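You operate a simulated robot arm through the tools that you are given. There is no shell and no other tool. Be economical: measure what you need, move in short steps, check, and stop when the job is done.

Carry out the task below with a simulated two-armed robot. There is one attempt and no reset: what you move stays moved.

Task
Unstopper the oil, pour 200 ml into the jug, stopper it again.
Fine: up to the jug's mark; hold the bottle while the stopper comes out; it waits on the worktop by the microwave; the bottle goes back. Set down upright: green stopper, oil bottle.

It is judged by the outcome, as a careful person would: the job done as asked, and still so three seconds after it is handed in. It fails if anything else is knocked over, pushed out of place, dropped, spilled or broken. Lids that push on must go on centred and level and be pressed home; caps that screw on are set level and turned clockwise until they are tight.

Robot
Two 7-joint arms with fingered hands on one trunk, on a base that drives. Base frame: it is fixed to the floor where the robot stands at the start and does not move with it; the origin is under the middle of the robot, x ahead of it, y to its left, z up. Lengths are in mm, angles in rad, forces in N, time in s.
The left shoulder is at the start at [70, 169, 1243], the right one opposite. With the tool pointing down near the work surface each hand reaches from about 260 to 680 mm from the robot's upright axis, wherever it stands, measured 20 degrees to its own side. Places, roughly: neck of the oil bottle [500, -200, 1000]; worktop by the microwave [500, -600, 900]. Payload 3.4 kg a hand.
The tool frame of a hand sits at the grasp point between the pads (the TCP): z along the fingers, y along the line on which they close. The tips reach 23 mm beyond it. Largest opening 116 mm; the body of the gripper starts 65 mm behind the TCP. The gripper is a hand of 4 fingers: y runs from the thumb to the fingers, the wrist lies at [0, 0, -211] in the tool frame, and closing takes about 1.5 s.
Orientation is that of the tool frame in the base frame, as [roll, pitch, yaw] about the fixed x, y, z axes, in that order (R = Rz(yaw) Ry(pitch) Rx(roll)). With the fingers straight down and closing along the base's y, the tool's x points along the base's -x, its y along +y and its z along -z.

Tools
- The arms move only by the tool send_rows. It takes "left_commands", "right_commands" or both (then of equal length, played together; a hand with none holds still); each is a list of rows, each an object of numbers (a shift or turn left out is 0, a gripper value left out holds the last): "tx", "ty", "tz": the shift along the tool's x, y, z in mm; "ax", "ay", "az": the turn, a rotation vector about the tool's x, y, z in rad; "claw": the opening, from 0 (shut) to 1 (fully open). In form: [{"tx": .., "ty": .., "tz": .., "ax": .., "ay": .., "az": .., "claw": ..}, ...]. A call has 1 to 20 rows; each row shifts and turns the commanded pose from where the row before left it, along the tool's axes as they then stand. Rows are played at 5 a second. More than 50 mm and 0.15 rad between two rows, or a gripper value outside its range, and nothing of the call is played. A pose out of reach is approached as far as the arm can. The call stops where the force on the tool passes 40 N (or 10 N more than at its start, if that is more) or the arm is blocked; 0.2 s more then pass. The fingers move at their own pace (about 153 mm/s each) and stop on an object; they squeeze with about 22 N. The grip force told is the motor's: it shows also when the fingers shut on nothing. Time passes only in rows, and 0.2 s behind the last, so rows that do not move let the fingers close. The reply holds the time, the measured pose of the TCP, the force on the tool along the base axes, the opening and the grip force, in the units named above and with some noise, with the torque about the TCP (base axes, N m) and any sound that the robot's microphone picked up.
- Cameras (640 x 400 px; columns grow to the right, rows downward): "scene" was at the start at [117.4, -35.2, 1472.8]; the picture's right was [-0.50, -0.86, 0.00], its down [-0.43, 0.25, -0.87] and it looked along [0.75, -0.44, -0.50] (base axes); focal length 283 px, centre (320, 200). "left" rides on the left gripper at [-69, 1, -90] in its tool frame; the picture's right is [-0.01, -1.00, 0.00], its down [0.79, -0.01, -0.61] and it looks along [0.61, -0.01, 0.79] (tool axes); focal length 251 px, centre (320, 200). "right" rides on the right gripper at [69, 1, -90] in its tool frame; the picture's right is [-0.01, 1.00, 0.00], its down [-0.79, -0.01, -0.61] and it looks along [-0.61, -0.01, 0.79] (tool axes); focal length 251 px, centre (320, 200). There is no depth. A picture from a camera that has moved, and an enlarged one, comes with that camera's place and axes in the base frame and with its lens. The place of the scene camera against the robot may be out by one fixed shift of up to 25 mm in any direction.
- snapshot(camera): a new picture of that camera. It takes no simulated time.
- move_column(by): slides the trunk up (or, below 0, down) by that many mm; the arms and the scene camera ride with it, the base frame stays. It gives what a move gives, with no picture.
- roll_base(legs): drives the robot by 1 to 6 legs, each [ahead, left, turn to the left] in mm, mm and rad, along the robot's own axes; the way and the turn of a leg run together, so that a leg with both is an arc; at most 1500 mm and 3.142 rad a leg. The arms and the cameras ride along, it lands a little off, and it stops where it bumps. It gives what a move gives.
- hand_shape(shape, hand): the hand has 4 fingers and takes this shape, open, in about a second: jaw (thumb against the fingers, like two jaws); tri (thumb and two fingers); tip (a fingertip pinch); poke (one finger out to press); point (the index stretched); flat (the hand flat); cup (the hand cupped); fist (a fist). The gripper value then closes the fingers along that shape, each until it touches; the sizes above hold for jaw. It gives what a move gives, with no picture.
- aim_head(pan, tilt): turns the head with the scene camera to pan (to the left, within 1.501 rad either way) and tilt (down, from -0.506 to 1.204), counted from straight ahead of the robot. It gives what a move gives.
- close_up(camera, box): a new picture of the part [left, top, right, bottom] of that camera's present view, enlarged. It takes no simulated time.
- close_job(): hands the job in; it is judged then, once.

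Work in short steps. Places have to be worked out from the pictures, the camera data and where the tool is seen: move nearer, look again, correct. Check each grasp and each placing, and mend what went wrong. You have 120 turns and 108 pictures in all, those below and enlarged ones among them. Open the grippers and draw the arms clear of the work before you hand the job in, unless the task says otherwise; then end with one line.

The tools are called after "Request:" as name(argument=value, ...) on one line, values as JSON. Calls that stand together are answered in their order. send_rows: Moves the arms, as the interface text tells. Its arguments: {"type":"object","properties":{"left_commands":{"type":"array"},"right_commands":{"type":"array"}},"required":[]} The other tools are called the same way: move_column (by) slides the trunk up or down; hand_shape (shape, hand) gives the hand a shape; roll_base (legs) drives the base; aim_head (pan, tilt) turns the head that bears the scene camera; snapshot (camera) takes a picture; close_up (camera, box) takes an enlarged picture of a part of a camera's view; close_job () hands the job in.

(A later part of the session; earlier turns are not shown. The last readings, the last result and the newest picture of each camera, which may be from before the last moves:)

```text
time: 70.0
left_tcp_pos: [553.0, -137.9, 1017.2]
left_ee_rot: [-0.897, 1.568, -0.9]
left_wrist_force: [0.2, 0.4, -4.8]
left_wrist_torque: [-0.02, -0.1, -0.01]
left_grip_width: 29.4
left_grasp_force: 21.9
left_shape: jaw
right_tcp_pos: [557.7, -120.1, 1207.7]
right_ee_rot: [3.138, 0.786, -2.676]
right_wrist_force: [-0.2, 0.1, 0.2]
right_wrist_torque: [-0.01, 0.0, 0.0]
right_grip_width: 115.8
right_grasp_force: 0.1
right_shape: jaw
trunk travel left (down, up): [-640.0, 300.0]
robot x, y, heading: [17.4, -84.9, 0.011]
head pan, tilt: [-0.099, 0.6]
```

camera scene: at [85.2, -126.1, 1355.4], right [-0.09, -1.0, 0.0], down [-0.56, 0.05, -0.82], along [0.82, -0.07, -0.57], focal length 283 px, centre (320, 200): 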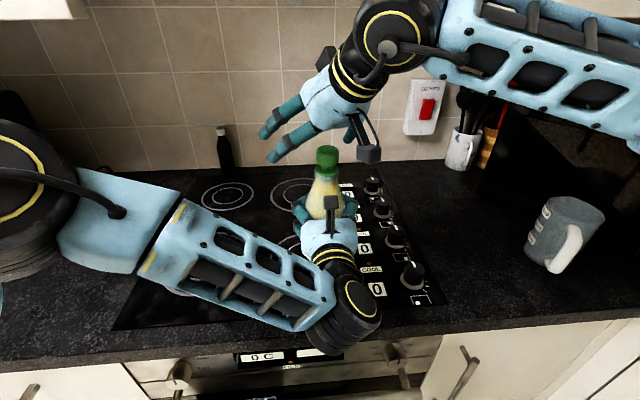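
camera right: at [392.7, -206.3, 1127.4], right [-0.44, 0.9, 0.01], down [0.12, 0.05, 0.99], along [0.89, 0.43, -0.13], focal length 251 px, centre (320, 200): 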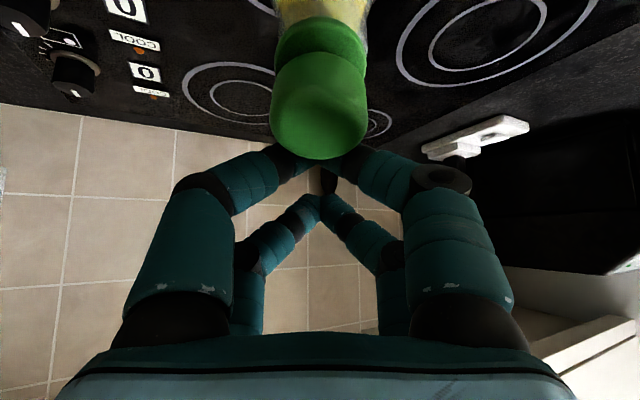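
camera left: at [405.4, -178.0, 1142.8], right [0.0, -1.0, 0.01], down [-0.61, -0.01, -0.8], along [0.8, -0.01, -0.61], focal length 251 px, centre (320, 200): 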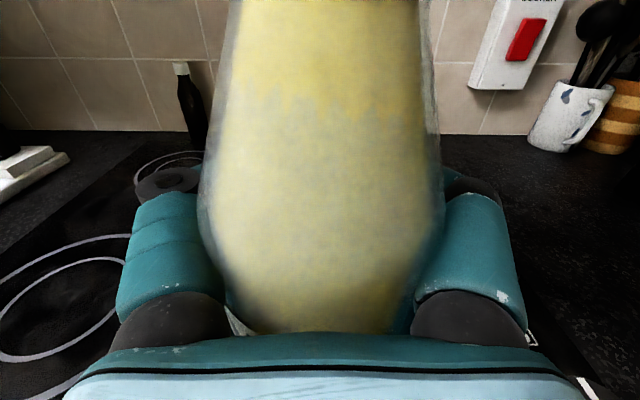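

I bring the bottle back above its place and steepen the right hand to about 65° down.

Request:
send_rows(left_commands=[{"ty": -15, "tz": -24}, {"ty": -14, "tz": -24}, {"tx": 15}, {"tx": 15}, {}, {}], right_commands=[{"tx": 20}, {"tx": 20}, {"ay": 0.117}, {"ay": 0.117}, {"ay": 0.117}, {}])

Request:
snapshot(camera="right")

Request:
snapshot(camera="left")

```text
time: 71.4
left_tcp_pos: [506.7, -164.9, 984.7]
left_ee_rot: [-1.676, 1.569, -1.677]
left_wrist_force: [-0.5, -0.3, -3.5]
left_wrist_torque: [-0.01, -0.11, -0.01]
left_grip_width: 29.3
left_grasp_force: 22.3
left_shape: jaw
right_tcp_pos: [532.0, -133.4, 1179.7]
right_ee_rot: [3.141, 0.611, -2.675]
right_wrist_force: [0.3, 0.2, -0.3]
right_wrist_torque: [0.02, 0.03, 0.03]
right_grip_width: 116.0
right_grasp_force: 0.0
right_shape: jaw
right hand out of reach, approached as far as the arm can: row 4, 5
trunk travel left (down, up): [-640.0, 300.0]
robot x, y, heading: [12.1, -88.8, 0.011]
head pan, tilt: [-0.099, 0.6]
```

```text
48 pictures are left
camera right: at [437.1, -181.1, 1214.2], right [-0.44, 0.9, 0.01], down [0.27, 0.13, 0.95], along [0.85, 0.42, -0.3], focal length 251 px, centre (320, 200)
```

right: 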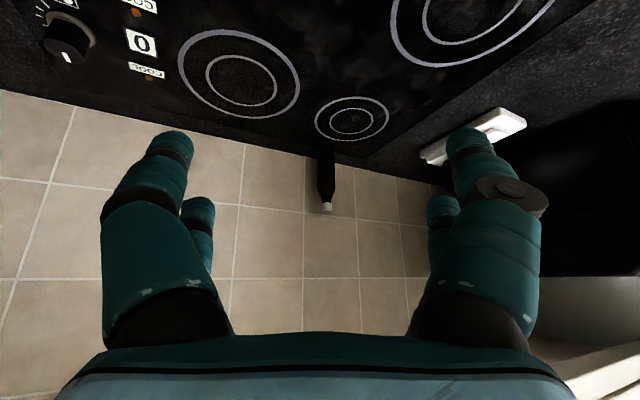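

```text
47 pictures are left
camera left: at [416.7, -165.1, 1052.5], right [0.0, -1.0, 0.01], down [-0.61, -0.01, -0.79], along [0.79, -0.01, -0.61], focal length 251 px, centre (320, 200)
```

left: 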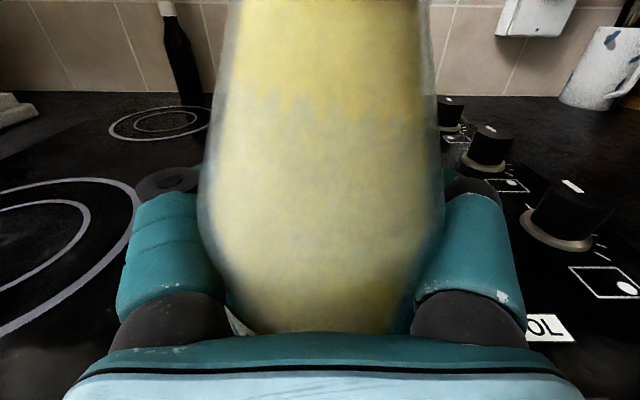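

I lower the bottle until it touches the hob (force watch), in 2 mm steps.

Request:
send_rows(left_commands=[{"tx": 4}, {"tx": 4}, {"tx": 2}, {"tx": 2}, {"tx": 1}])

Request:
send_rows(left_commands=[{"tx": 1}, {"tx": 1}])

```text
time: 72.6
left_tcp_pos: [506.0, -166.4, 973.7]
left_ee_rot: [-1.42, 1.567, -1.422]
left_wrist_force: [0.0, 0.5, -4.1]
left_wrist_torque: [-0.03, -0.07, -0.01]
left_grip_width: 29.2
left_grasp_force: 22.3
left_shape: jaw
right_tcp_pos: [532.6, -133.7, 1180.4]
right_ee_rot: [3.139, 0.61, -2.674]
right_wrist_force: [-0.4, 0.2, -0.9]
right_wrist_torque: [-0.01, -0.01, -0.01]
right_grip_width: 115.6
right_grasp_force: 0.0
right_shape: jaw
trunk travel left (down, up): [-640.0, 300.0]
robot x, y, heading: [12.7, -87.1, 0.012]
head pan, tilt: [-0.099, 0.6]
```

```text
time: 73.2
left_tcp_pos: [506.6, -165.0, 971.5]
left_ee_rot: [-0.836, 1.569, -0.839]
left_wrist_force: [0.8, -1.1, 0.3]
left_wrist_torque: [-0.05, -0.12, -0.03]
left_grip_width: 29.2
left_grasp_force: 22.3
left_shape: jaw
right_tcp_pos: [532.1, -134.0, 1179.8]
right_ee_rot: [3.141, 0.611, -2.674]
right_wrist_force: [-0.1, -0.2, -0.4]
right_wrist_torque: [0.02, -0.03, 0.0]
right_grip_width: 115.9
right_grasp_force: 0.1
right_shape: jaw
trunk travel left (down, up): [-640.0, 300.0]
robot x, y, heading: [15.5, -91.1, 0.01]
head pan, tilt: [-0.099, 0.6]
```

The bottle rests on the hob. I bring the right hand over the knob and try a still steeper angle.

Request:
send_rows(right_commands=[{"tx": 15, "ty": -3, "tz": 5.8}, {"tx": 15, "ty": -3, "tz": 5.8}, {"tx": 15, "ty": -3, "tz": 5.8}, {"ay": 0.1}, {"ay": 0.1}])

Request:
snapshot(camera="right")

```text
time: 74.4
left_tcp_pos: [505.2, -166.4, 972.5]
left_ee_rot: [-1.0, 1.569, -1.002]
left_wrist_force: [0.2, 0.3, 3.3]
left_wrist_torque: [-0.06, -0.04, -0.01]
left_grip_width: 29.4
left_grasp_force: 22.0
left_shape: jaw
right_tcp_pos: [512.1, -153.6, 1140.3]
right_ee_rot: [3.141, 0.412, -2.674]
right_wrist_force: [0.8, 0.3, 0.1]
right_wrist_torque: [0.0, 0.0, 0.03]
right_grip_width: 115.9
right_grasp_force: 0.1
right_shape: jaw
trunk travel left (down, up): [-640.0, 300.0]
robot x, y, heading: [17.3, -90.5, 0.012]
head pan, tilt: [-0.099, 0.6]
```

```text
46 pictures are left
camera right: at [424.3, -197.2, 1195.3], right [-0.44, 0.9, 0.0], down [0.44, 0.21, 0.87], along [0.78, 0.39, -0.49], focal length 251 px, centre (320, 200)
```

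right: 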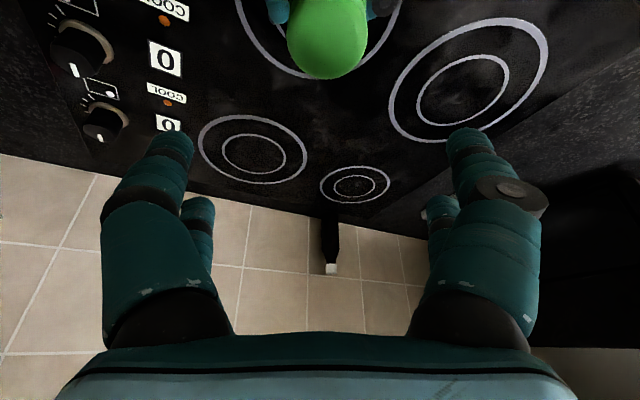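

At 24° from vertical it's reachable. Knob at about (475, -167, 1083); I lower so the near finger pair's tips are level with the knob's waist.

Request:
send_rows(right_commands=[{"tx": 10.2, "ty": 1.05, "tz": 7.8}, {"tx": 10.2, "ty": 1.05, "tz": 7.8}, {"tx": 10.2, "ty": 1.05, "tz": 7.8}, {"tx": 10.2, "ty": 1.05, "tz": 7.8}])

Request:
snapshot(camera="right")

Request:
close_up(camera="scene", box=[220, 150, 420, 300])

```text
time: 75.4
left_tcp_pos: [504.0, -166.4, 972.0]
left_ee_rot: [-0.943, 1.569, -0.946]
left_wrist_force: [0.3, -1.2, 2.8]
left_wrist_torque: [-0.13, -0.06, 0.02]
left_grip_width: 29.1
left_grasp_force: 22.0
left_shape: jaw
right_tcp_pos: [486.4, -159.4, 1095.0]
right_ee_rot: [-3.141, 0.411, -2.673]
right_wrist_force: [0.4, -0.4, 0.5]
right_wrist_torque: [-0.01, -0.02, 0.0]
right_grip_width: 115.7
right_grasp_force: 0.1
right_shape: jaw
trunk travel left (down, up): [-640.0, 300.0]
robot x, y, heading: [12.5, -88.8, 0.015]
head pan, tilt: [-0.099, 0.6]
```

```text
45 pictures are left
camera right: at [398.6, -204.1, 1150.4], right [-0.44, 0.9, 0.0], down [0.44, 0.21, 0.87], along [0.78, 0.39, -0.49], focal length 251 px, centre (320, 200)
```

right: 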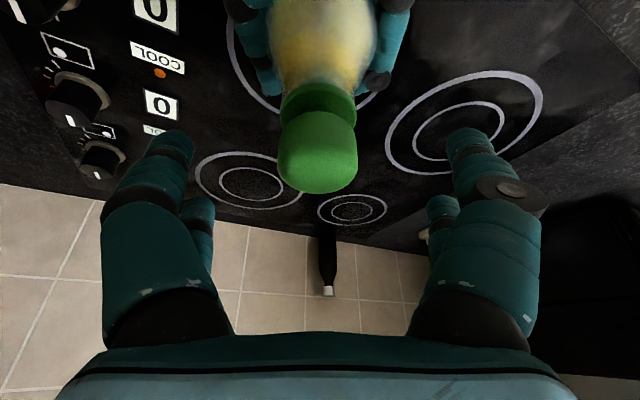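

```text
2.67 times, centred on (320, 225) of scene
camera zoom: at [142.3, -85.5, 1355.6], right [-0.09, -1.0, 0.0], down [-0.56, 0.05, -0.83], along [0.82, -0.07, -0.56], focal length 756 px, centre (320, 133)
```

zoom: 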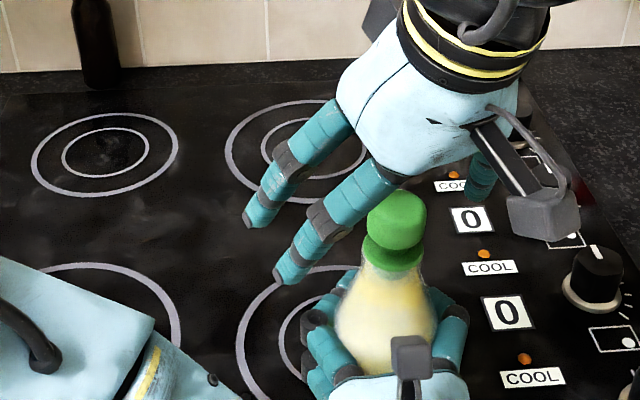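

From the closed pictures the near pair's tips meet about 13 mm along x and 15 mm beyond the TCP; so I lower another 13 mm to bring them to the waist under the knob, then close.

Request:
send_rows(right_commands=[{"tx": 6, "tz": 4}, {"tx": 5, "tz": 4}, {"claw": 0.6}, {"claw": 0.4}, {"claw": 0.3}, {"claw": 0.2}, {"claw": 0.1}, {"claw": 0}, {"claw": 0}, {"claw": 0}, {"claw": 0}])

Request:
snapshot(camera="right")

Request:
close_up(camera="scene", box=[260, 150, 420, 270])

```text
time: 77.8
left_tcp_pos: [505.7, -165.5, 971.8]
left_ee_rot: [-1.0, 1.57, -1.002]
left_wrist_force: [0.4, 0.1, 4.8]
left_wrist_torque: [-0.12, -0.04, 0.02]
left_grip_width: 29.0
left_grasp_force: 22.3
left_shape: jaw
right_tcp_pos: [480.0, -163.5, 1083.6]
right_ee_rot: [3.141, 0.412, -2.674]
right_wrist_force: [0.3, 0.0, 0.3]
right_wrist_torque: [0.01, -0.04, 0.02]
right_grip_width: 14.6
right_grasp_force: 21.9
right_shape: jaw
trunk travel left (down, up): [-640.0, 300.0]
robot x, y, heading: [16.3, -86.9, 0.01]
head pan, tilt: [-0.099, 0.6]
```

```text
43 pictures are left
camera right: at [393.2, -207.5, 1138.4], right [-0.44, 0.9, 0.0], down [0.44, 0.21, 0.87], along [0.78, 0.39, -0.49], focal length 251 px, centre (320, 200)
```

right: 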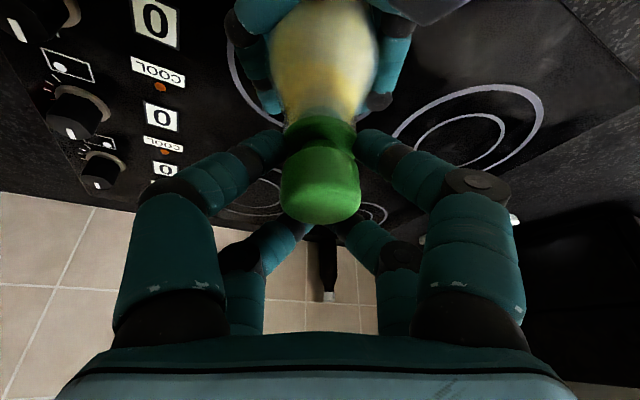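

```text
3.33 times, centred on (340, 210) of scene
camera zoom: at [142.3, -85.5, 1355.6], right [-0.09, -1.0, 0.0], down [-0.56, 0.05, -0.83], along [0.82, -0.07, -0.56], focal length 945 px, centre (253, 167)
```

zoom: 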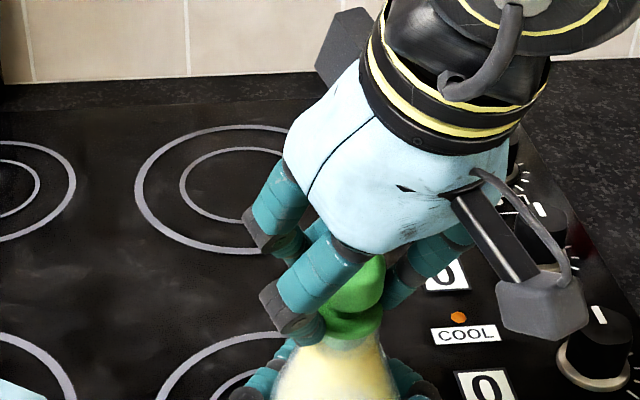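

A good hooking grip: fingers close under the knob with no side force. I pull straight up gradually.

Request:
send_rows(right_commands=[{"tx": -0.8, "tz": -1.83}, {"tx": -0.8, "tz": -1.83}, {"tx": -0.8, "tz": -1.83}, {"tx": -1.2, "tz": -2.75}, {"tx": -1.2, "tz": -2.75}, {"tx": -1.6, "tz": -3.66}])

Request:
snapshot(camera="right")

```text
time: 79.2
left_tcp_pos: [505.4, -166.3, 971.5]
left_ee_rot: [-0.989, 1.568, -0.995]
left_wrist_force: [0.2, -0.3, 3.5]
left_wrist_torque: [-0.09, -0.09, 0.04]
left_grip_width: 29.1
left_grasp_force: 22.6
left_shape: jaw
right_tcp_pos: [481.4, -164.9, 1099.1]
right_ee_rot: [3.141, 0.411, -2.672]
right_wrist_force: [-0.3, -0.4, 0.6]
right_wrist_torque: [-0.01, -0.03, 0.04]
right_grip_width: 14.4
right_grasp_force: 22.0
right_shape: jaw
trunk travel left (down, up): [-640.0, 300.0]
robot x, y, heading: [16.6, -87.5, 0.01]
head pan, tilt: [-0.099, 0.6]
```

```text
41 pictures are left
camera right: at [393.2, -207.6, 1155.2], right [-0.44, 0.9, 0.0], down [0.44, 0.21, 0.87], along [0.78, 0.39, -0.49], focal length 251 px, centre (320, 200)
```

right: 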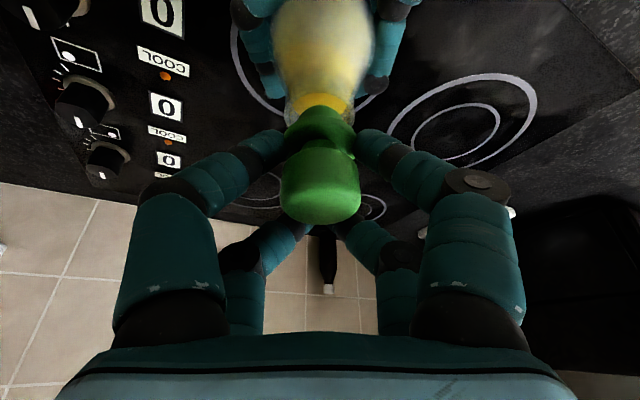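

The stopper is coming out with the hand. I continue up until it is clear.

Request:
send_rows(right_commands=[{"tx": -2, "tz": -4.6}, {"tx": -2, "tz": -4.6}, {"tx": -2, "tz": -4.6}, {"tx": -3, "tz": -6.9}, {"tx": -4, "tz": -9.2}, {"tx": -4, "tz": -9.2}])

Request:
snapshot(camera="right")

Request:
close_up(camera="scene", box=[240, 120, 440, 270])

```text
time: 80.6
left_tcp_pos: [505.2, -167.7, 973.1]
left_ee_rot: [-0.994, 1.569, -0.996]
left_wrist_force: [0.4, -0.5, 3.4]
left_wrist_torque: [-0.09, -0.09, 0.04]
left_grip_width: 29.3
left_grasp_force: 22.3
left_shape: jaw
right_tcp_pos: [480.8, -163.1, 1143.1]
right_ee_rot: [3.141, 0.413, -2.673]
right_wrist_force: [-0.7, -0.4, -0.2]
right_wrist_torque: [0.0, 0.02, -0.01]
right_grip_width: 14.7
right_grasp_force: 21.8
right_shape: jaw
trunk travel left (down, up): [-640.0, 300.0]
robot x, y, heading: [13.3, -86.2, 0.01]
head pan, tilt: [-0.099, 0.6]
```

```text
40 pictures are left
camera right: at [393.1, -206.6, 1198.6], right [-0.44, 0.9, 0.0], down [0.44, 0.21, 0.87], along [0.78, 0.39, -0.49], focal length 251 px, centre (320, 200)
```

right: 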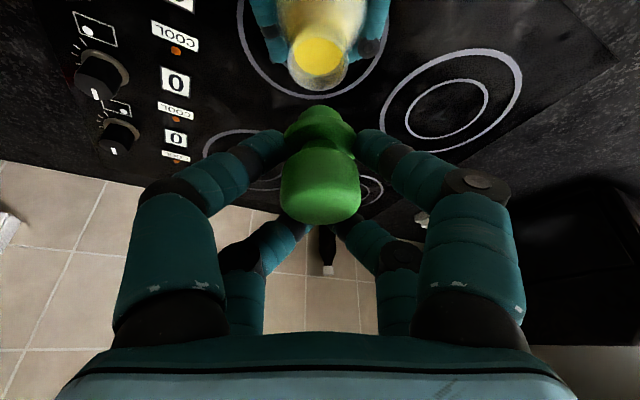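

```text
2.67 times, centred on (340, 195) of scene
camera zoom: at [142.3, -85.5, 1355.6], right [-0.09, -1.0, 0.0], down [-0.56, 0.05, -0.83], along [0.82, -0.07, -0.56], focal length 756 px, centre (267, 213)
```

zoom: 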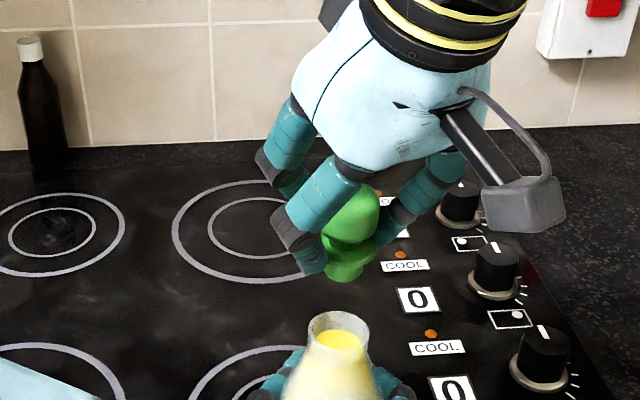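

The stopper is out; the bottle is full nearly to the neck and held by the left hand. I carry the stopper to the right, keeping height, towards (485, -545) on the worktop left of the jug.

Request:
send_rows(right_commands=[{"tx": 15.4, "ty": -34.2, "tz": -6.7}, {"tx": 15.4, "ty": -34.2, "tz": -6.7}, {"tx": 15.4, "ty": -34.2, "tz": -6.7}, {"tx": 15.4, "ty": -34.2, "tz": -6.7}, {"tx": 15.4, "ty": -34.2, "tz": -6.7}, {"tx": 15.4, "ty": -34.2, "tz": -6.7}, {"tx": 15.4, "ty": -34.2, "tz": -6.7}, {"tx": 15.4, "ty": -34.2, "tz": -6.7}, {"tx": 15.4, "ty": -34.2, "tz": -6.7}, {"tx": 15.4, "ty": -34.2, "tz": -6.7}])

Request:
aim_head(pan=-0.75, tilt=0.6)

Request:
snapshot(camera="scene")

```text
time: 82.8
left_tcp_pos: [505.3, -167.0, 972.3]
left_ee_rot: [-0.675, 1.569, -0.675]
left_wrist_force: [0.7, 0.5, 3.9]
left_wrist_torque: [-0.03, -0.05, -0.02]
left_grip_width: 29.1
left_grasp_force: 22.3
left_shape: jaw
right_tcp_pos: [485.8, -547.1, 1143.0]
right_ee_rot: [3.141, 0.413, -2.675]
right_wrist_force: [-0.4, -0.7, 0.5]
right_wrist_torque: [-0.02, -0.01, -0.03]
right_grip_width: 14.4
right_grasp_force: 22.1
right_shape: jaw
trunk travel left (down, up): [-640.0, 300.0]
robot x, y, heading: [14.5, -86.9, 0.01]
head pan, tilt: [-0.099, 0.6]
```

```text
time: 83.9
left_tcp_pos: [506.0, -165.7, 971.2]
left_ee_rot: [-1.026, 1.567, -1.03]
left_wrist_force: [0.8, 0.9, 2.5]
left_wrist_torque: [-0.06, -0.05, -0.01]
left_grip_width: 29.0
left_grasp_force: 22.6
left_shape: jaw
right_tcp_pos: [484.9, -545.3, 1142.9]
right_ee_rot: [-3.141, 0.413, -2.673]
right_wrist_force: [0.4, -0.7, 0.1]
right_wrist_torque: [0.0, -0.04, 0.01]
right_grip_width: 14.3
right_grasp_force: 21.2
right_shape: jaw
trunk travel left (down, up): [-640.0, 300.0]
robot x, y, heading: [15.7, -89.3, 0.011]
head pan, tilt: [-0.75, 0.6]
```

```text
38 pictures are left
camera scene: at [119.6, -137.2, 1355.6], right [-0.67, -0.74, 0.0], down [-0.42, 0.38, -0.83], along [0.61, -0.56, -0.56], focal length 283 px, centre (320, 200)
```

scene: 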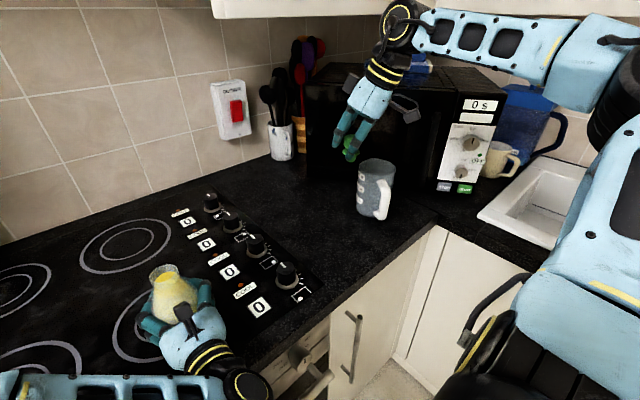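

Position is good, about 60 mm clear of the jug. I lower most of the way and look.

Request:
send_rows(right_commands=[{"tx": 12, "tz": 27.5}, {"tx": 12, "tz": 27.5}, {"tx": 12, "tz": 27.5}, {"tx": 12, "tz": 27.5}, {"tx": 12, "tz": 27.5}, {"tx": 8, "tz": 18.3}])

Request:
close_up(camera="scene", box=[260, 130, 440, 250])

Request:
snapshot(camera="right")

```text
time: 85.3
left_tcp_pos: [504.8, -166.0, 971.7]
left_ee_rot: [-0.938, 1.568, -0.939]
left_wrist_force: [-0.2, -0.2, 3.7]
left_wrist_torque: [-0.04, -0.06, 0.0]
left_grip_width: 29.3
left_grasp_force: 22.1
left_shape: jaw
right_tcp_pos: [484.2, -543.4, 973.9]
right_ee_rot: [3.141, 0.412, -2.673]
right_wrist_force: [0.3, -0.2, 0.5]
right_wrist_torque: [0.0, -0.04, 0.02]
right_grip_width: 14.3
right_grasp_force: 21.5
right_shape: jaw
trunk travel left (down, up): [-640.0, 300.0]
robot x, y, heading: [15.3, -93.4, 0.011]
head pan, tilt: [-0.75, 0.6]
```

```text
3.33 times, centred on (350, 190) of scene
camera zoom: at [119.5, -137.4, 1355.6], right [-0.67, -0.74, 0.0], down [-0.42, 0.38, -0.83], along [0.61, -0.56, -0.56], focal length 945 px, centre (220, 233)
```

zoom: 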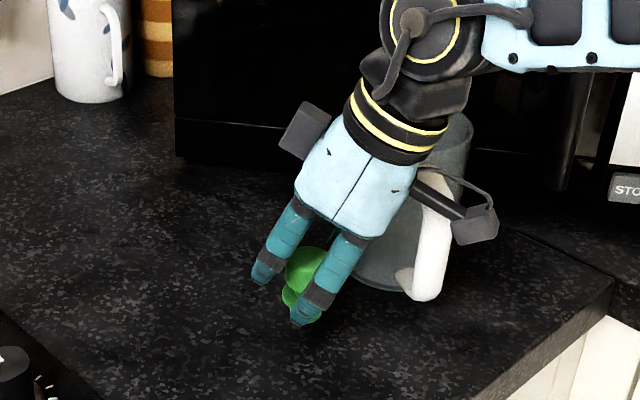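

```text
36 pictures are left
camera right: at [396.9, -588.2, 1028.5], right [-0.44, 0.9, 0.0], down [0.44, 0.21, 0.87], along [0.78, 0.39, -0.49], focal length 251 px, centre (320, 200)
```

right: 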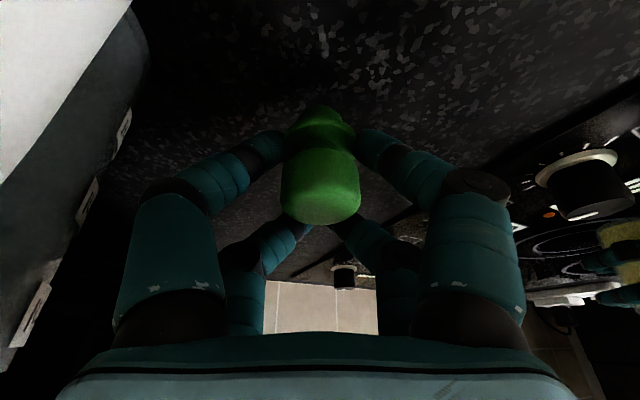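

The jug is a bit near the hand, so I shift 25 mm left (+y) and lower toward the surface, with small final steps.

Request:
send_rows(right_commands=[{"tx": -10.3, "ty": 22.3, "tz": 4.5}, {"tx": 3.2, "tz": 7.3}, {"tx": 2, "tz": 4.6}, {"tx": 1.2, "tz": 2.75}, {"tx": 0.8, "tz": 1.83}])

Request:
close_up(camera="scene", box=[270, 170, 390, 260])

```text
time: 86.5
left_tcp_pos: [505.3, -166.3, 971.5]
left_ee_rot: [-1.039, 1.568, -1.041]
left_wrist_force: [0.3, 0.1, 3.2]
left_wrist_torque: [-0.09, -0.06, 0.03]
left_grip_width: 29.3
left_grasp_force: 22.0
left_shape: jaw
right_tcp_pos: [485.5, -520.4, 955.0]
right_ee_rot: [-3.14, 0.412, -2.675]
right_wrist_force: [-0.1, -0.6, 0.0]
right_wrist_torque: [0.04, 0.0, 0.02]
right_grip_width: 14.3
right_grasp_force: 21.7
right_shape: jaw
trunk travel left (down, up): [-640.0, 300.0]
robot x, y, heading: [16.3, -90.2, 0.01]
head pan, tilt: [-0.75, 0.6]
```

```text
4.44 times, centred on (330, 215) of scene
camera zoom: at [119.5, -137.1, 1355.6], right [-0.67, -0.74, 0.0], down [-0.42, 0.38, -0.83], along [0.61, -0.56, -0.56], focal length 1260 px, centre (276, 133)
```

zoom: 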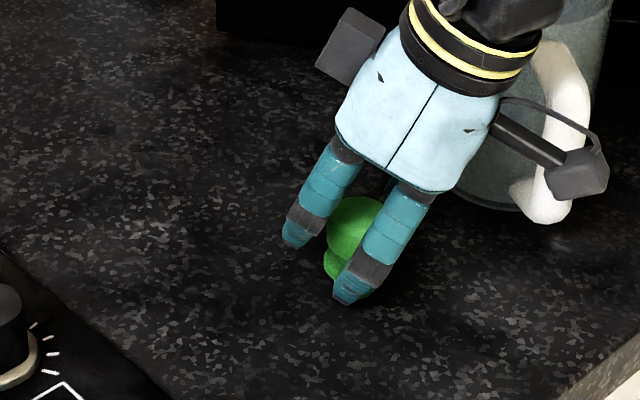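

No contact yet; I go down in small steps watching the force.

Request:
send_rows(right_commands=[{"tx": 0.8, "tz": 1.83}, {"tx": 0.6, "tz": 1.4}, {"tx": 0.6, "tz": 1.4}])

Request:
send_rows(right_commands=[{"tx": 0.6, "tz": 1.4}, {"tx": 0.4, "tz": 0.9}])

Request:
send_rows(right_commands=[{"tx": 0.6, "tz": 1.4}, {"tx": 0.4, "tz": 0.9}])

```text
time: 87.3
left_tcp_pos: [504.4, -165.9, 971.7]
left_ee_rot: [-1.192, 1.568, -1.195]
left_wrist_force: [0.0, -0.5, -1.2]
left_wrist_torque: [-0.06, -0.14, 0.0]
left_grip_width: 29.0
left_grasp_force: 22.2
left_shape: jaw
right_tcp_pos: [485.0, -519.2, 950.8]
right_ee_rot: [-3.139, 0.414, -2.673]
right_wrist_force: [0.3, -0.1, 7.3]
right_wrist_torque: [-0.05, 0.07, 0.02]
right_grip_width: 14.4
right_grasp_force: 21.6
right_shape: jaw
trunk travel left (down, up): [-640.0, 300.0]
robot x, y, heading: [13.6, -88.4, 0.014]
head pan, tilt: [-0.75, 0.6]
```

```text
time: 87.9
left_tcp_pos: [504.1, -164.7, 973.6]
left_ee_rot: [-0.962, 1.568, -0.966]
left_wrist_force: [-0.3, 0.0, -3.1]
left_wrist_torque: [0.02, -0.12, -0.01]
left_grip_width: 29.2
left_grasp_force: 21.7
left_shape: jaw
right_tcp_pos: [484.6, -516.9, 949.0]
right_ee_rot: [-3.137, 0.414, -2.675]
right_wrist_force: [0.7, -2.1, 18.4]
right_wrist_torque: [-0.17, 0.17, 0.01]
right_grip_width: 15.2
right_grasp_force: 22.1
right_shape: jaw
trunk travel left (down, up): [-640.0, 300.0]
robot x, y, heading: [16.9, -84.1, 0.012]
head pan, tilt: [-0.75, 0.6]
```

```text
time: 88.5
left_tcp_pos: [504.5, -165.3, 972.9]
left_ee_rot: [-0.88, 1.567, -0.883]
left_wrist_force: [0.2, -0.9, -2.8]
left_wrist_torque: [0.02, -0.08, 0.0]
left_grip_width: 29.3
left_grasp_force: 22.0
left_shape: jaw
right_tcp_pos: [485.2, -518.4, 947.3]
right_ee_rot: [-3.137, 0.416, -2.672]
right_wrist_force: [1.5, -2.8, 28.8]
right_wrist_torque: [-0.32, 0.19, -0.04]
right_grip_width: 16.4
right_grasp_force: 22.2
right_shape: jaw
trunk travel left (down, up): [-640.0, 300.0]
robot x, y, heading: [17.3, -86.9, 0.011]
head pan, tilt: [-0.75, 0.6]
```

Contact came at z≈951; I back off the extra press, then open the fingers partway.

Request:
send_rows(right_commands=[{"tx": -0.7, "tz": -1.7}, {"tx": -0.7, "tz": -1.5}, {"claw": 0.15}, {"claw": 0.2}, {"claw": 0.3}, {"claw": 0.4}, {"claw": 0.5}, {"claw": 0.55}, {}])

Request:
snapshot(camera="right")

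Request:
close_up(camera="scene", box=[270, 170, 390, 260])

```text
time: 90.5
left_tcp_pos: [505.3, -165.7, 972.0]
left_ee_rot: [-1.011, 1.57, -1.012]
left_wrist_force: [1.5, -0.6, 2.6]
left_wrist_torque: [-0.1, -0.07, -0.03]
left_grip_width: 29.0
left_grasp_force: 21.9
left_shape: jaw
right_tcp_pos: [485.0, -519.2, 947.0]
right_ee_rot: [-3.141, 0.412, -2.675]
right_wrist_force: [0.3, 0.6, -0.5]
right_wrist_torque: [-0.01, 0.02, 0.0]
right_grip_width: 63.0
right_grasp_force: 0.0
right_shape: jaw
trunk travel left (down, up): [-640.0, 300.0]
robot x, y, heading: [16.6, -92.7, 0.014]
head pan, tilt: [-0.75, 0.6]
```

```text
34 pictures are left
camera right: at [397.0, -563.5, 1002.9], right [-0.44, 0.9, 0.0], down [0.44, 0.21, 0.87], along [0.78, 0.39, -0.49], focal length 251 px, centre (320, 200)
```

right: 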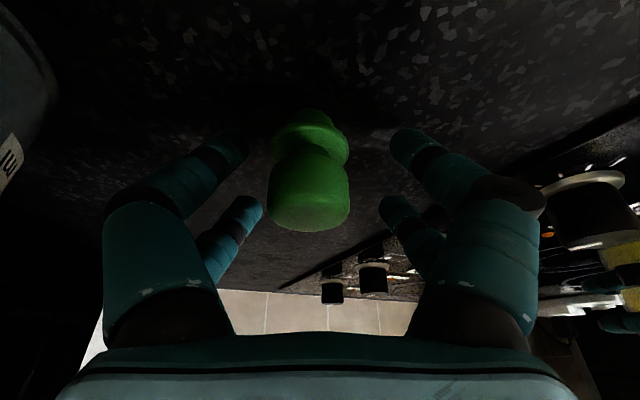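

```text
4.44 times, centred on (330, 215) of scene
camera zoom: at [119.6, -137.2, 1355.6], right [-0.67, -0.74, 0.0], down [-0.42, 0.38, -0.83], along [0.61, -0.56, -0.56], focal length 1260 px, centre (276, 133)
```

zoom: 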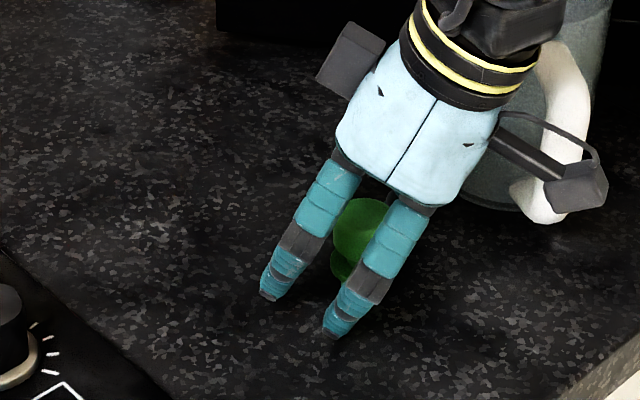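

The stopper stands upright by itself. I raise the right hand straight off it and draw it back out of the way.

Request:
send_rows(right_commands=[{"tx": -8, "tz": -18.3}, {"tx": -16, "tz": -36.6}, {"tx": -16, "tz": -36.6}, {"tx": -16, "tz": -36.6}, {"tx": -16, "tz": -36.6}, {"tx": -16, "tz": -36.6}, {"tx": -16, "tz": -36.6, "claw": 1}, {"tx": 19.6, "ty": 33, "tz": -8.6}, {"tx": 19.6, "ty": 33, "tz": -8.6}, {"tx": 19.6, "ty": 33, "tz": -8.6}, {"tx": 19.6, "ty": 33, "tz": -8.6}, {"tx": 19.6, "ty": 33, "tz": -8.6}])

Request:
close_up(camera="scene", box=[270, 130, 430, 250])

```text
time: 93.1
left_tcp_pos: [503.8, -165.9, 971.7]
left_ee_rot: [-0.926, 1.57, -0.927]
left_wrist_force: [-1.0, -0.3, 1.9]
left_wrist_torque: [-0.07, -0.01, -0.03]
left_grip_width: 29.2
left_grasp_force: 22.1
left_shape: jaw
right_tcp_pos: [313.9, -419.7, 1208.9]
right_ee_rot: [-3.141, 0.412, -2.675]
right_wrist_force: [-0.2, 0.0, 0.6]
right_wrist_torque: [-0.01, -0.02, -0.01]
right_grip_width: 116.1
right_grasp_force: 0.0
right_shape: jaw
trunk travel left (down, up): [-640.0, 300.0]
robot x, y, heading: [13.6, -87.8, 0.01]
head pan, tilt: [-0.75, 0.6]
```

```text
3.33 times, centred on (350, 190) of scene
camera zoom: at [118.5, -136.8, 1355.6], right [-0.67, -0.74, 0.0], down [-0.42, 0.38, -0.83], along [0.61, -0.56, -0.56], focal length 945 px, centre (220, 233)
```

zoom: 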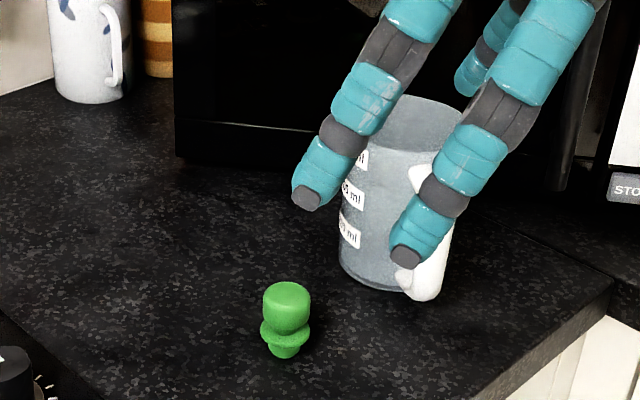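

The stopper is upright and free at about (480, -526). Now I lift the open bottle smoothly to z≈1100.

Request:
send_rows(left_commands=[{"tx": -4}, {"tx": -8}, {"tx": -14}, {"tx": -18}, {"tx": -18}, {"tx": -18}, {"tx": -18}, {"tx": -14}, {"tx": -10}, {"tx": -6}, {}])

Request:
aim_head(pan=-0.2, tilt=0.6)

Request:
snapshot(camera="scene")

```text
time: 95.5
left_tcp_pos: [504.8, -166.2, 1098.6]
left_ee_rot: [-1.233, 1.57, -1.237]
left_wrist_force: [0.1, 0.2, -2.7]
left_wrist_torque: [0.0, -0.08, 0.04]
left_grip_width: 29.2
left_grasp_force: 21.5
left_shape: jaw
right_tcp_pos: [316.4, -419.3, 1208.7]
right_ee_rot: [3.141, 0.413, -2.674]
right_wrist_force: [0.5, -1.8, -0.7]
right_wrist_torque: [-0.04, -0.01, -0.01]
right_grip_width: 116.0
right_grasp_force: 0.1
right_shape: jaw
trunk travel left (down, up): [-640.0, 300.0]
robot x, y, heading: [13.2, -89.0, 0.012]
head pan, tilt: [-0.75, 0.6]
```

```text
time: 96.4
left_tcp_pos: [505.0, -167.1, 1099.3]
left_ee_rot: [-1.329, 1.569, -1.331]
left_wrist_force: [0.1, 0.1, -3.5]
left_wrist_torque: [0.03, -0.12, -0.05]
left_grip_width: 29.2
left_grasp_force: 21.6
left_shape: jaw
right_tcp_pos: [315.1, -419.7, 1207.6]
right_ee_rot: [3.14, 0.411, -2.674]
right_wrist_force: [0.2, 0.2, 0.3]
right_wrist_torque: [0.0, 0.03, 0.0]
right_grip_width: 116.0
right_grasp_force: 0.0
right_shape: jaw
trunk travel left (down, up): [-640.0, 300.0]
robot x, y, heading: [15.7, -90.3, 0.008]
head pan, tilt: [-0.201, 0.6]
```

```text
31 pictures are left
camera scene: at [141.7, -94.6, 1355.5], right [-0.19, -0.98, 0.0], down [-0.56, 0.11, -0.82], along [0.81, -0.16, -0.57], focal length 283 px, centre (320, 200)
```

scene: 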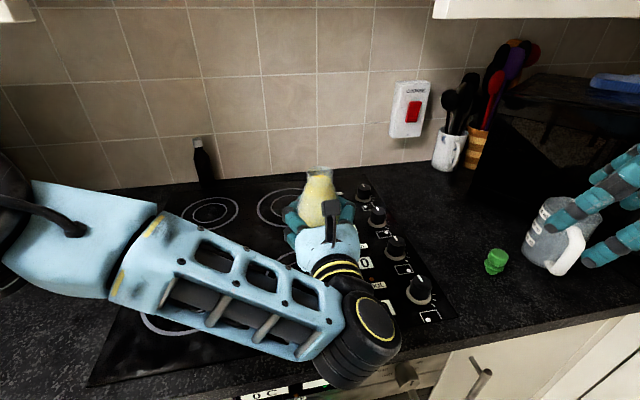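

The bottle is upright and lifted. I drive the robot right in two gentle legs.

Request:
roll_base(legs=[[15, -150, 0], [10, -142, 0], [0, 0, -0.15], [0, 0, -0.15]])

Request:
snapshot(camera="scene")

Request:
snapshot(camera="right")

```text
time: 100.0
left_tcp_pos: [487.3, -600.1, 1099.2]
left_ee_rot: [-1.407, 1.569, -1.711]
left_wrist_force: [-0.8, 0.1, -3.2]
left_wrist_torque: [-0.03, -0.09, 0.03]
left_grip_width: 29.1
left_grasp_force: 21.6
left_shape: jaw
right_tcp_pos: [231.0, -785.9, 1208.2]
right_ee_rot: [3.141, 0.412, -2.977]
right_wrist_force: [-0.3, -0.5, 0.9]
right_wrist_torque: [-0.01, -0.02, -0.02]
right_grip_width: 116.0
right_grasp_force: 0.0
right_shape: jaw
trunk travel left (down, up): [-640.0, 300.0]
robot x, y, heading: [43.0, -380.7, -0.29]
head pan, tilt: [-0.201, 0.6]
```

```text
30 pictures are left
camera scene: at [158.5, -427.0, 1355.5], right [-0.47, -0.88, 0.0], down [-0.5, 0.27, -0.82], along [0.73, -0.39, -0.57], focal length 283 px, centre (320, 200)
```

scene: 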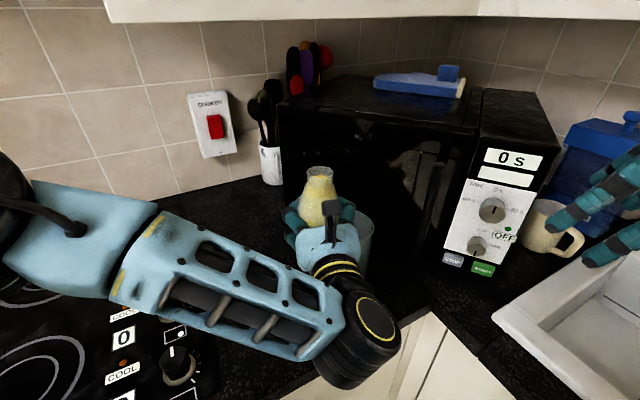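

```text
29 pictures are left
camera right: at [134.4, -802.1, 1263.2], right [-0.16, 0.99, 0.0], down [0.48, 0.07, 0.87], along [0.86, 0.14, -0.49], focal length 251 px, centre (320, 200)
```

right: 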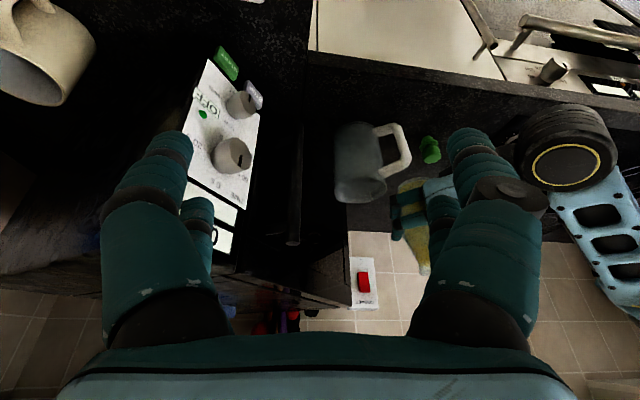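

I zoom in with the right camera on the jug to fix its centre and rim height.

Request:
close_up(camera="right", box=[320, 100, 480, 220])

```text
3.33 times, centred on (400, 160) of right
camera zoom: at [134.4, -802.1, 1263.2], right [-0.16, 0.99, 0.0], down [0.48, 0.07, 0.87], along [0.86, 0.14, -0.49], focal length 838 px, centre (53, 333)
```

zoom: 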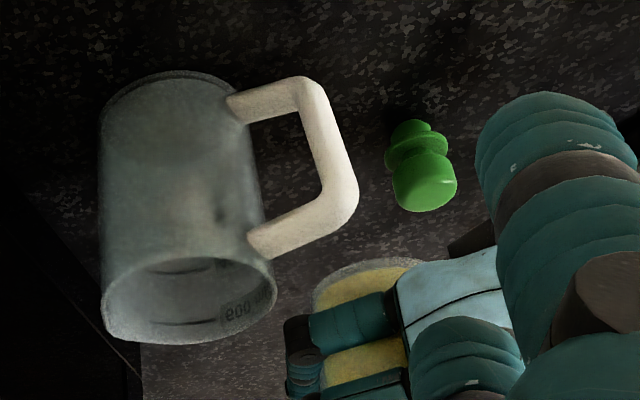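

The marks appear to be 200/400/600 ml (jug about 89 mm wide, rim near z 1035, centre about (488, -664)), so 200 ml is the lowest mark. I move the bottle to the pouring station: axis 75 mm to the left of the jug centre.

Request:
send_rows(left_commands=[{"tz": 6, "ty": 2, "tx": -1}, {"tz": 12, "ty": 4, "tx": -2}, {"tz": 12, "ty": 4, "tx": -2}, {"tz": 11, "ty": 3, "tx": -1}, {"tz": 6, "ty": 1}])

Request:
aim_head(pan=-0.15, tilt=0.75)

Request:
snapshot(camera="scene")

Request:
close_up(camera="right", box=[300, 90, 500, 240])

```text
time: 101.2
left_tcp_pos: [537.8, -601.6, 1104.6]
left_ee_rot: [-1.182, 1.57, -1.487]
left_wrist_force: [0.4, -0.6, -3.1]
left_wrist_torque: [-0.01, -0.09, -0.02]
left_grip_width: 29.0
left_grasp_force: 22.2
left_shape: jaw
right_tcp_pos: [231.5, -785.9, 1207.5]
right_ee_rot: [3.139, 0.411, -2.976]
right_wrist_force: [-0.3, 0.2, 0.1]
right_wrist_torque: [-0.01, -0.02, 0.0]
right_grip_width: 116.1
right_grasp_force: 0.1
right_shape: jaw
trunk travel left (down, up): [-640.0, 300.0]
robot x, y, heading: [39.4, -383.2, -0.298]
head pan, tilt: [-0.201, 0.6]
```

```text
time: 101.9
left_tcp_pos: [536.4, -602.5, 1105.0]
left_ee_rot: [-1.371, 1.569, -1.674]
left_wrist_force: [-0.7, 0.3, -2.5]
left_wrist_torque: [-0.04, -0.09, 0.03]
left_grip_width: 29.3
left_grasp_force: 22.2
left_shape: jaw
right_tcp_pos: [232.3, -787.2, 1208.9]
right_ee_rot: [3.139, 0.413, -2.975]
right_wrist_force: [1.0, 0.1, 0.2]
right_wrist_torque: [-0.03, -0.02, 0.0]
right_grip_width: 115.8
right_grasp_force: 0.1
right_shape: jaw
trunk travel left (down, up): [-640.0, 300.0]
robot x, y, heading: [43.5, -379.0, -0.296]
head pan, tilt: [-0.15, 0.75]
```

```text
27 pictures are left
camera scene: at [155.4, -420.4, 1342.7], right [-0.43, -0.9, 0.0], down [-0.62, 0.29, -0.73], along [0.66, -0.31, -0.68], focal length 283 px, centre (320, 200)
```

scene: 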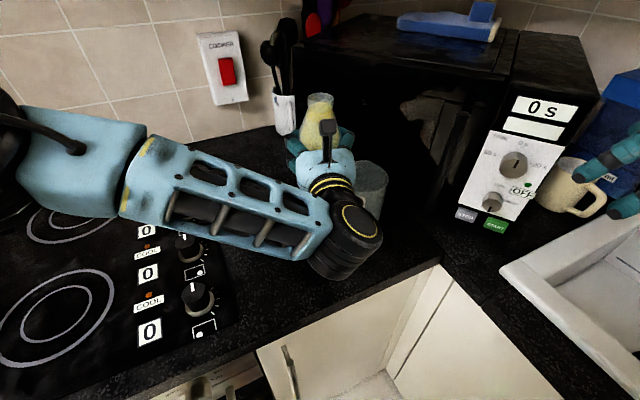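

```text
2.67 times, centred on (400, 165) of right
camera zoom: at [134.4, -801.8, 1263.4], right [-0.16, 0.99, 0.0], down [0.48, 0.07, 0.87], along [0.86, 0.14, -0.49], focal length 670 px, centre (107, 293)
```

zoom: 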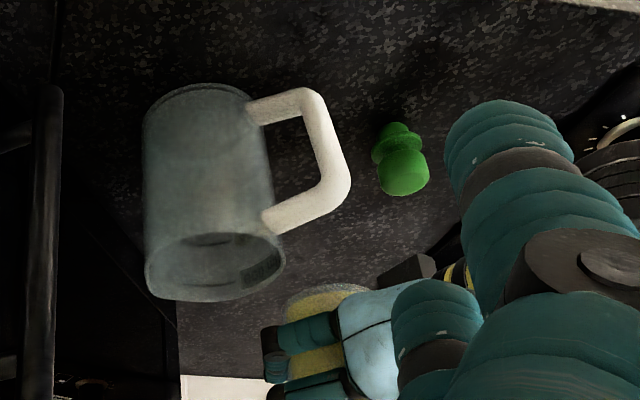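

Geometry checks out: the lip will pass over the jug as I roll. I start tilting slowly to about 35°.

Request:
send_rows(left_commands=[{"az": 0.1}, {"az": 0.1}, {"az": 0.1}, {"az": 0.1}, {"az": 0.1}, {"az": 0.1}])

Request:
close_up(camera="scene", box=[250, 70, 430, 220])

Request:
close_up(camera="right", box=[300, 90, 460, 240])

```text
time: 103.3
left_tcp_pos: [534.5, -601.7, 1105.3]
left_ee_rot: [1.571, 0.971, 1.266]
left_wrist_force: [0.7, 0.2, -2.2]
left_wrist_torque: [-0.02, -0.1, 0.02]
left_grip_width: 29.1
left_grasp_force: 21.8
left_shape: jaw
right_tcp_pos: [231.1, -786.9, 1207.6]
right_ee_rot: [-3.141, 0.412, -2.974]
right_wrist_force: [0.1, -0.3, 0.1]
right_wrist_torque: [-0.03, 0.02, -0.02]
right_grip_width: 116.1
right_grasp_force: 0.0
right_shape: jaw
trunk travel left (down, up): [-640.0, 300.0]
robot x, y, heading: [40.9, -382.1, -0.29]
head pan, tilt: [-0.15, 0.75]
```

```text
2.67 times, centred on (340, 145) of scene
camera zoom: at [155.3, -420.5, 1342.6], right [-0.43, -0.9, 0.0], down [-0.62, 0.29, -0.73], along [0.66, -0.31, -0.68], focal length 756 px, centre (267, 347)
```

zoom: 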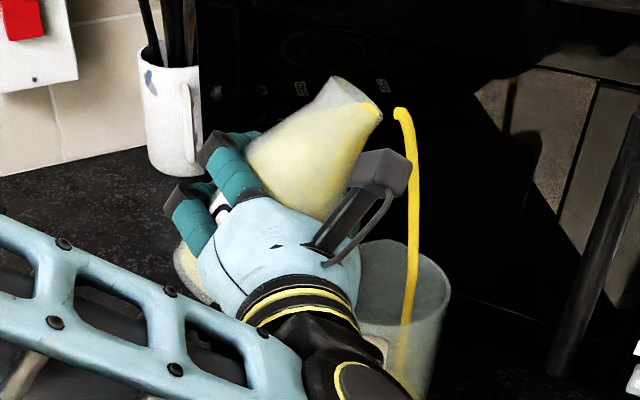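

```text
2.67 times, centred on (380, 165) of right
camera zoom: at [134.3, -801.9, 1263.3], right [-0.16, 0.99, 0.0], down [0.48, 0.07, 0.87], along [0.86, 0.14, -0.49], focal length 670 px, centre (160, 293)
```

zoom: 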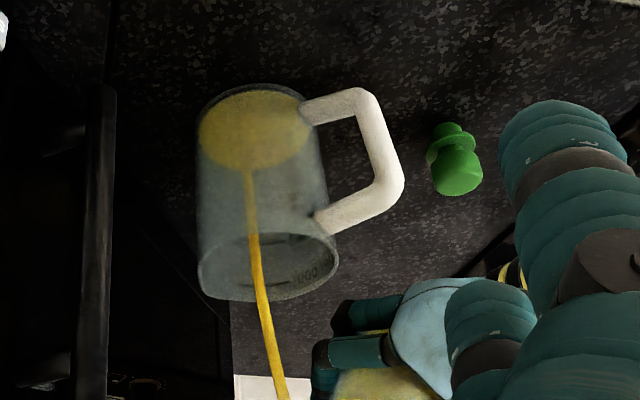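

Oil is flowing cleanly into the jug, and quickly. I tip back to pause and measure the level.

Request:
send_rows(left_commands=[{"az": -0.15}, {"az": -0.15}, {"az": -0.05}])

Request:
close_up(camera="right", box=[330, 100, 410, 220])

Request:
close_up(camera="scene", box=[320, 120, 420, 220])

```text
time: 104.1
left_tcp_pos: [535.9, -602.4, 1104.4]
left_ee_rot: [1.571, 1.323, 1.267]
left_wrist_force: [0.4, -0.4, -4.5]
left_wrist_torque: [-0.02, -0.11, -0.01]
left_grip_width: 29.2
left_grasp_force: 22.4
left_shape: jaw
right_tcp_pos: [231.9, -786.3, 1209.4]
right_ee_rot: [3.139, 0.412, -2.975]
right_wrist_force: [0.2, 0.2, 0.1]
right_wrist_torque: [0.01, 0.02, 0.0]
right_grip_width: 116.0
right_grasp_force: 0.1
right_shape: jaw
trunk travel left (down, up): [-640.0, 300.0]
robot x, y, heading: [44.1, -381.2, -0.291]
head pan, tilt: [-0.15, 0.75]
```

```text
3.33 times, centred on (370, 160) of right
camera zoom: at [134.4, -801.8, 1263.4], right [-0.16, 0.99, 0.0], down [0.48, 0.07, 0.87], along [0.86, 0.14, -0.49], focal length 838 px, centre (153, 333)
```

zoom: 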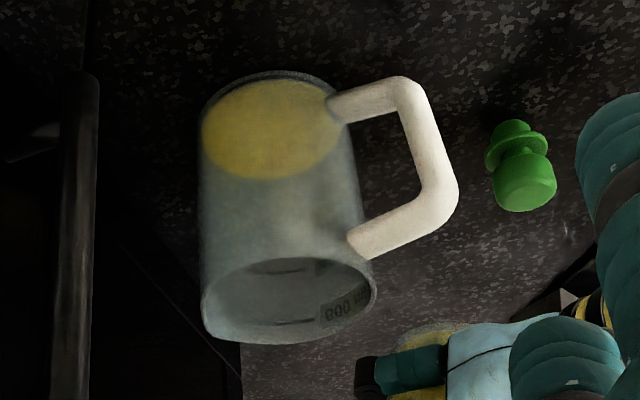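

```text
4.00 times, centred on (370, 170) of scene
camera zoom: at [155.4, -420.4, 1342.6], right [-0.43, -0.9, 0.0], down [-0.62, 0.29, -0.73], along [0.66, -0.31, -0.68], focal length 1134 px, centre (120, 320)
```

zoom: 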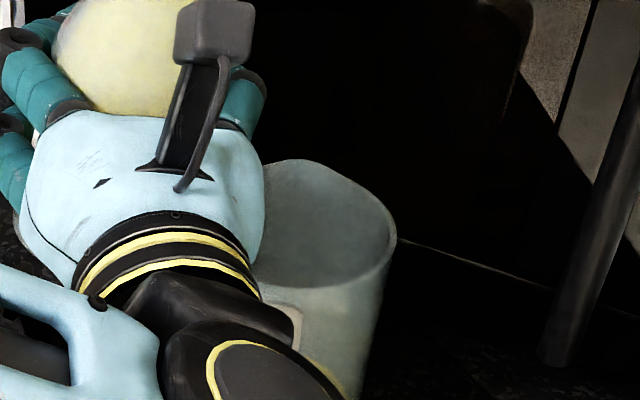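

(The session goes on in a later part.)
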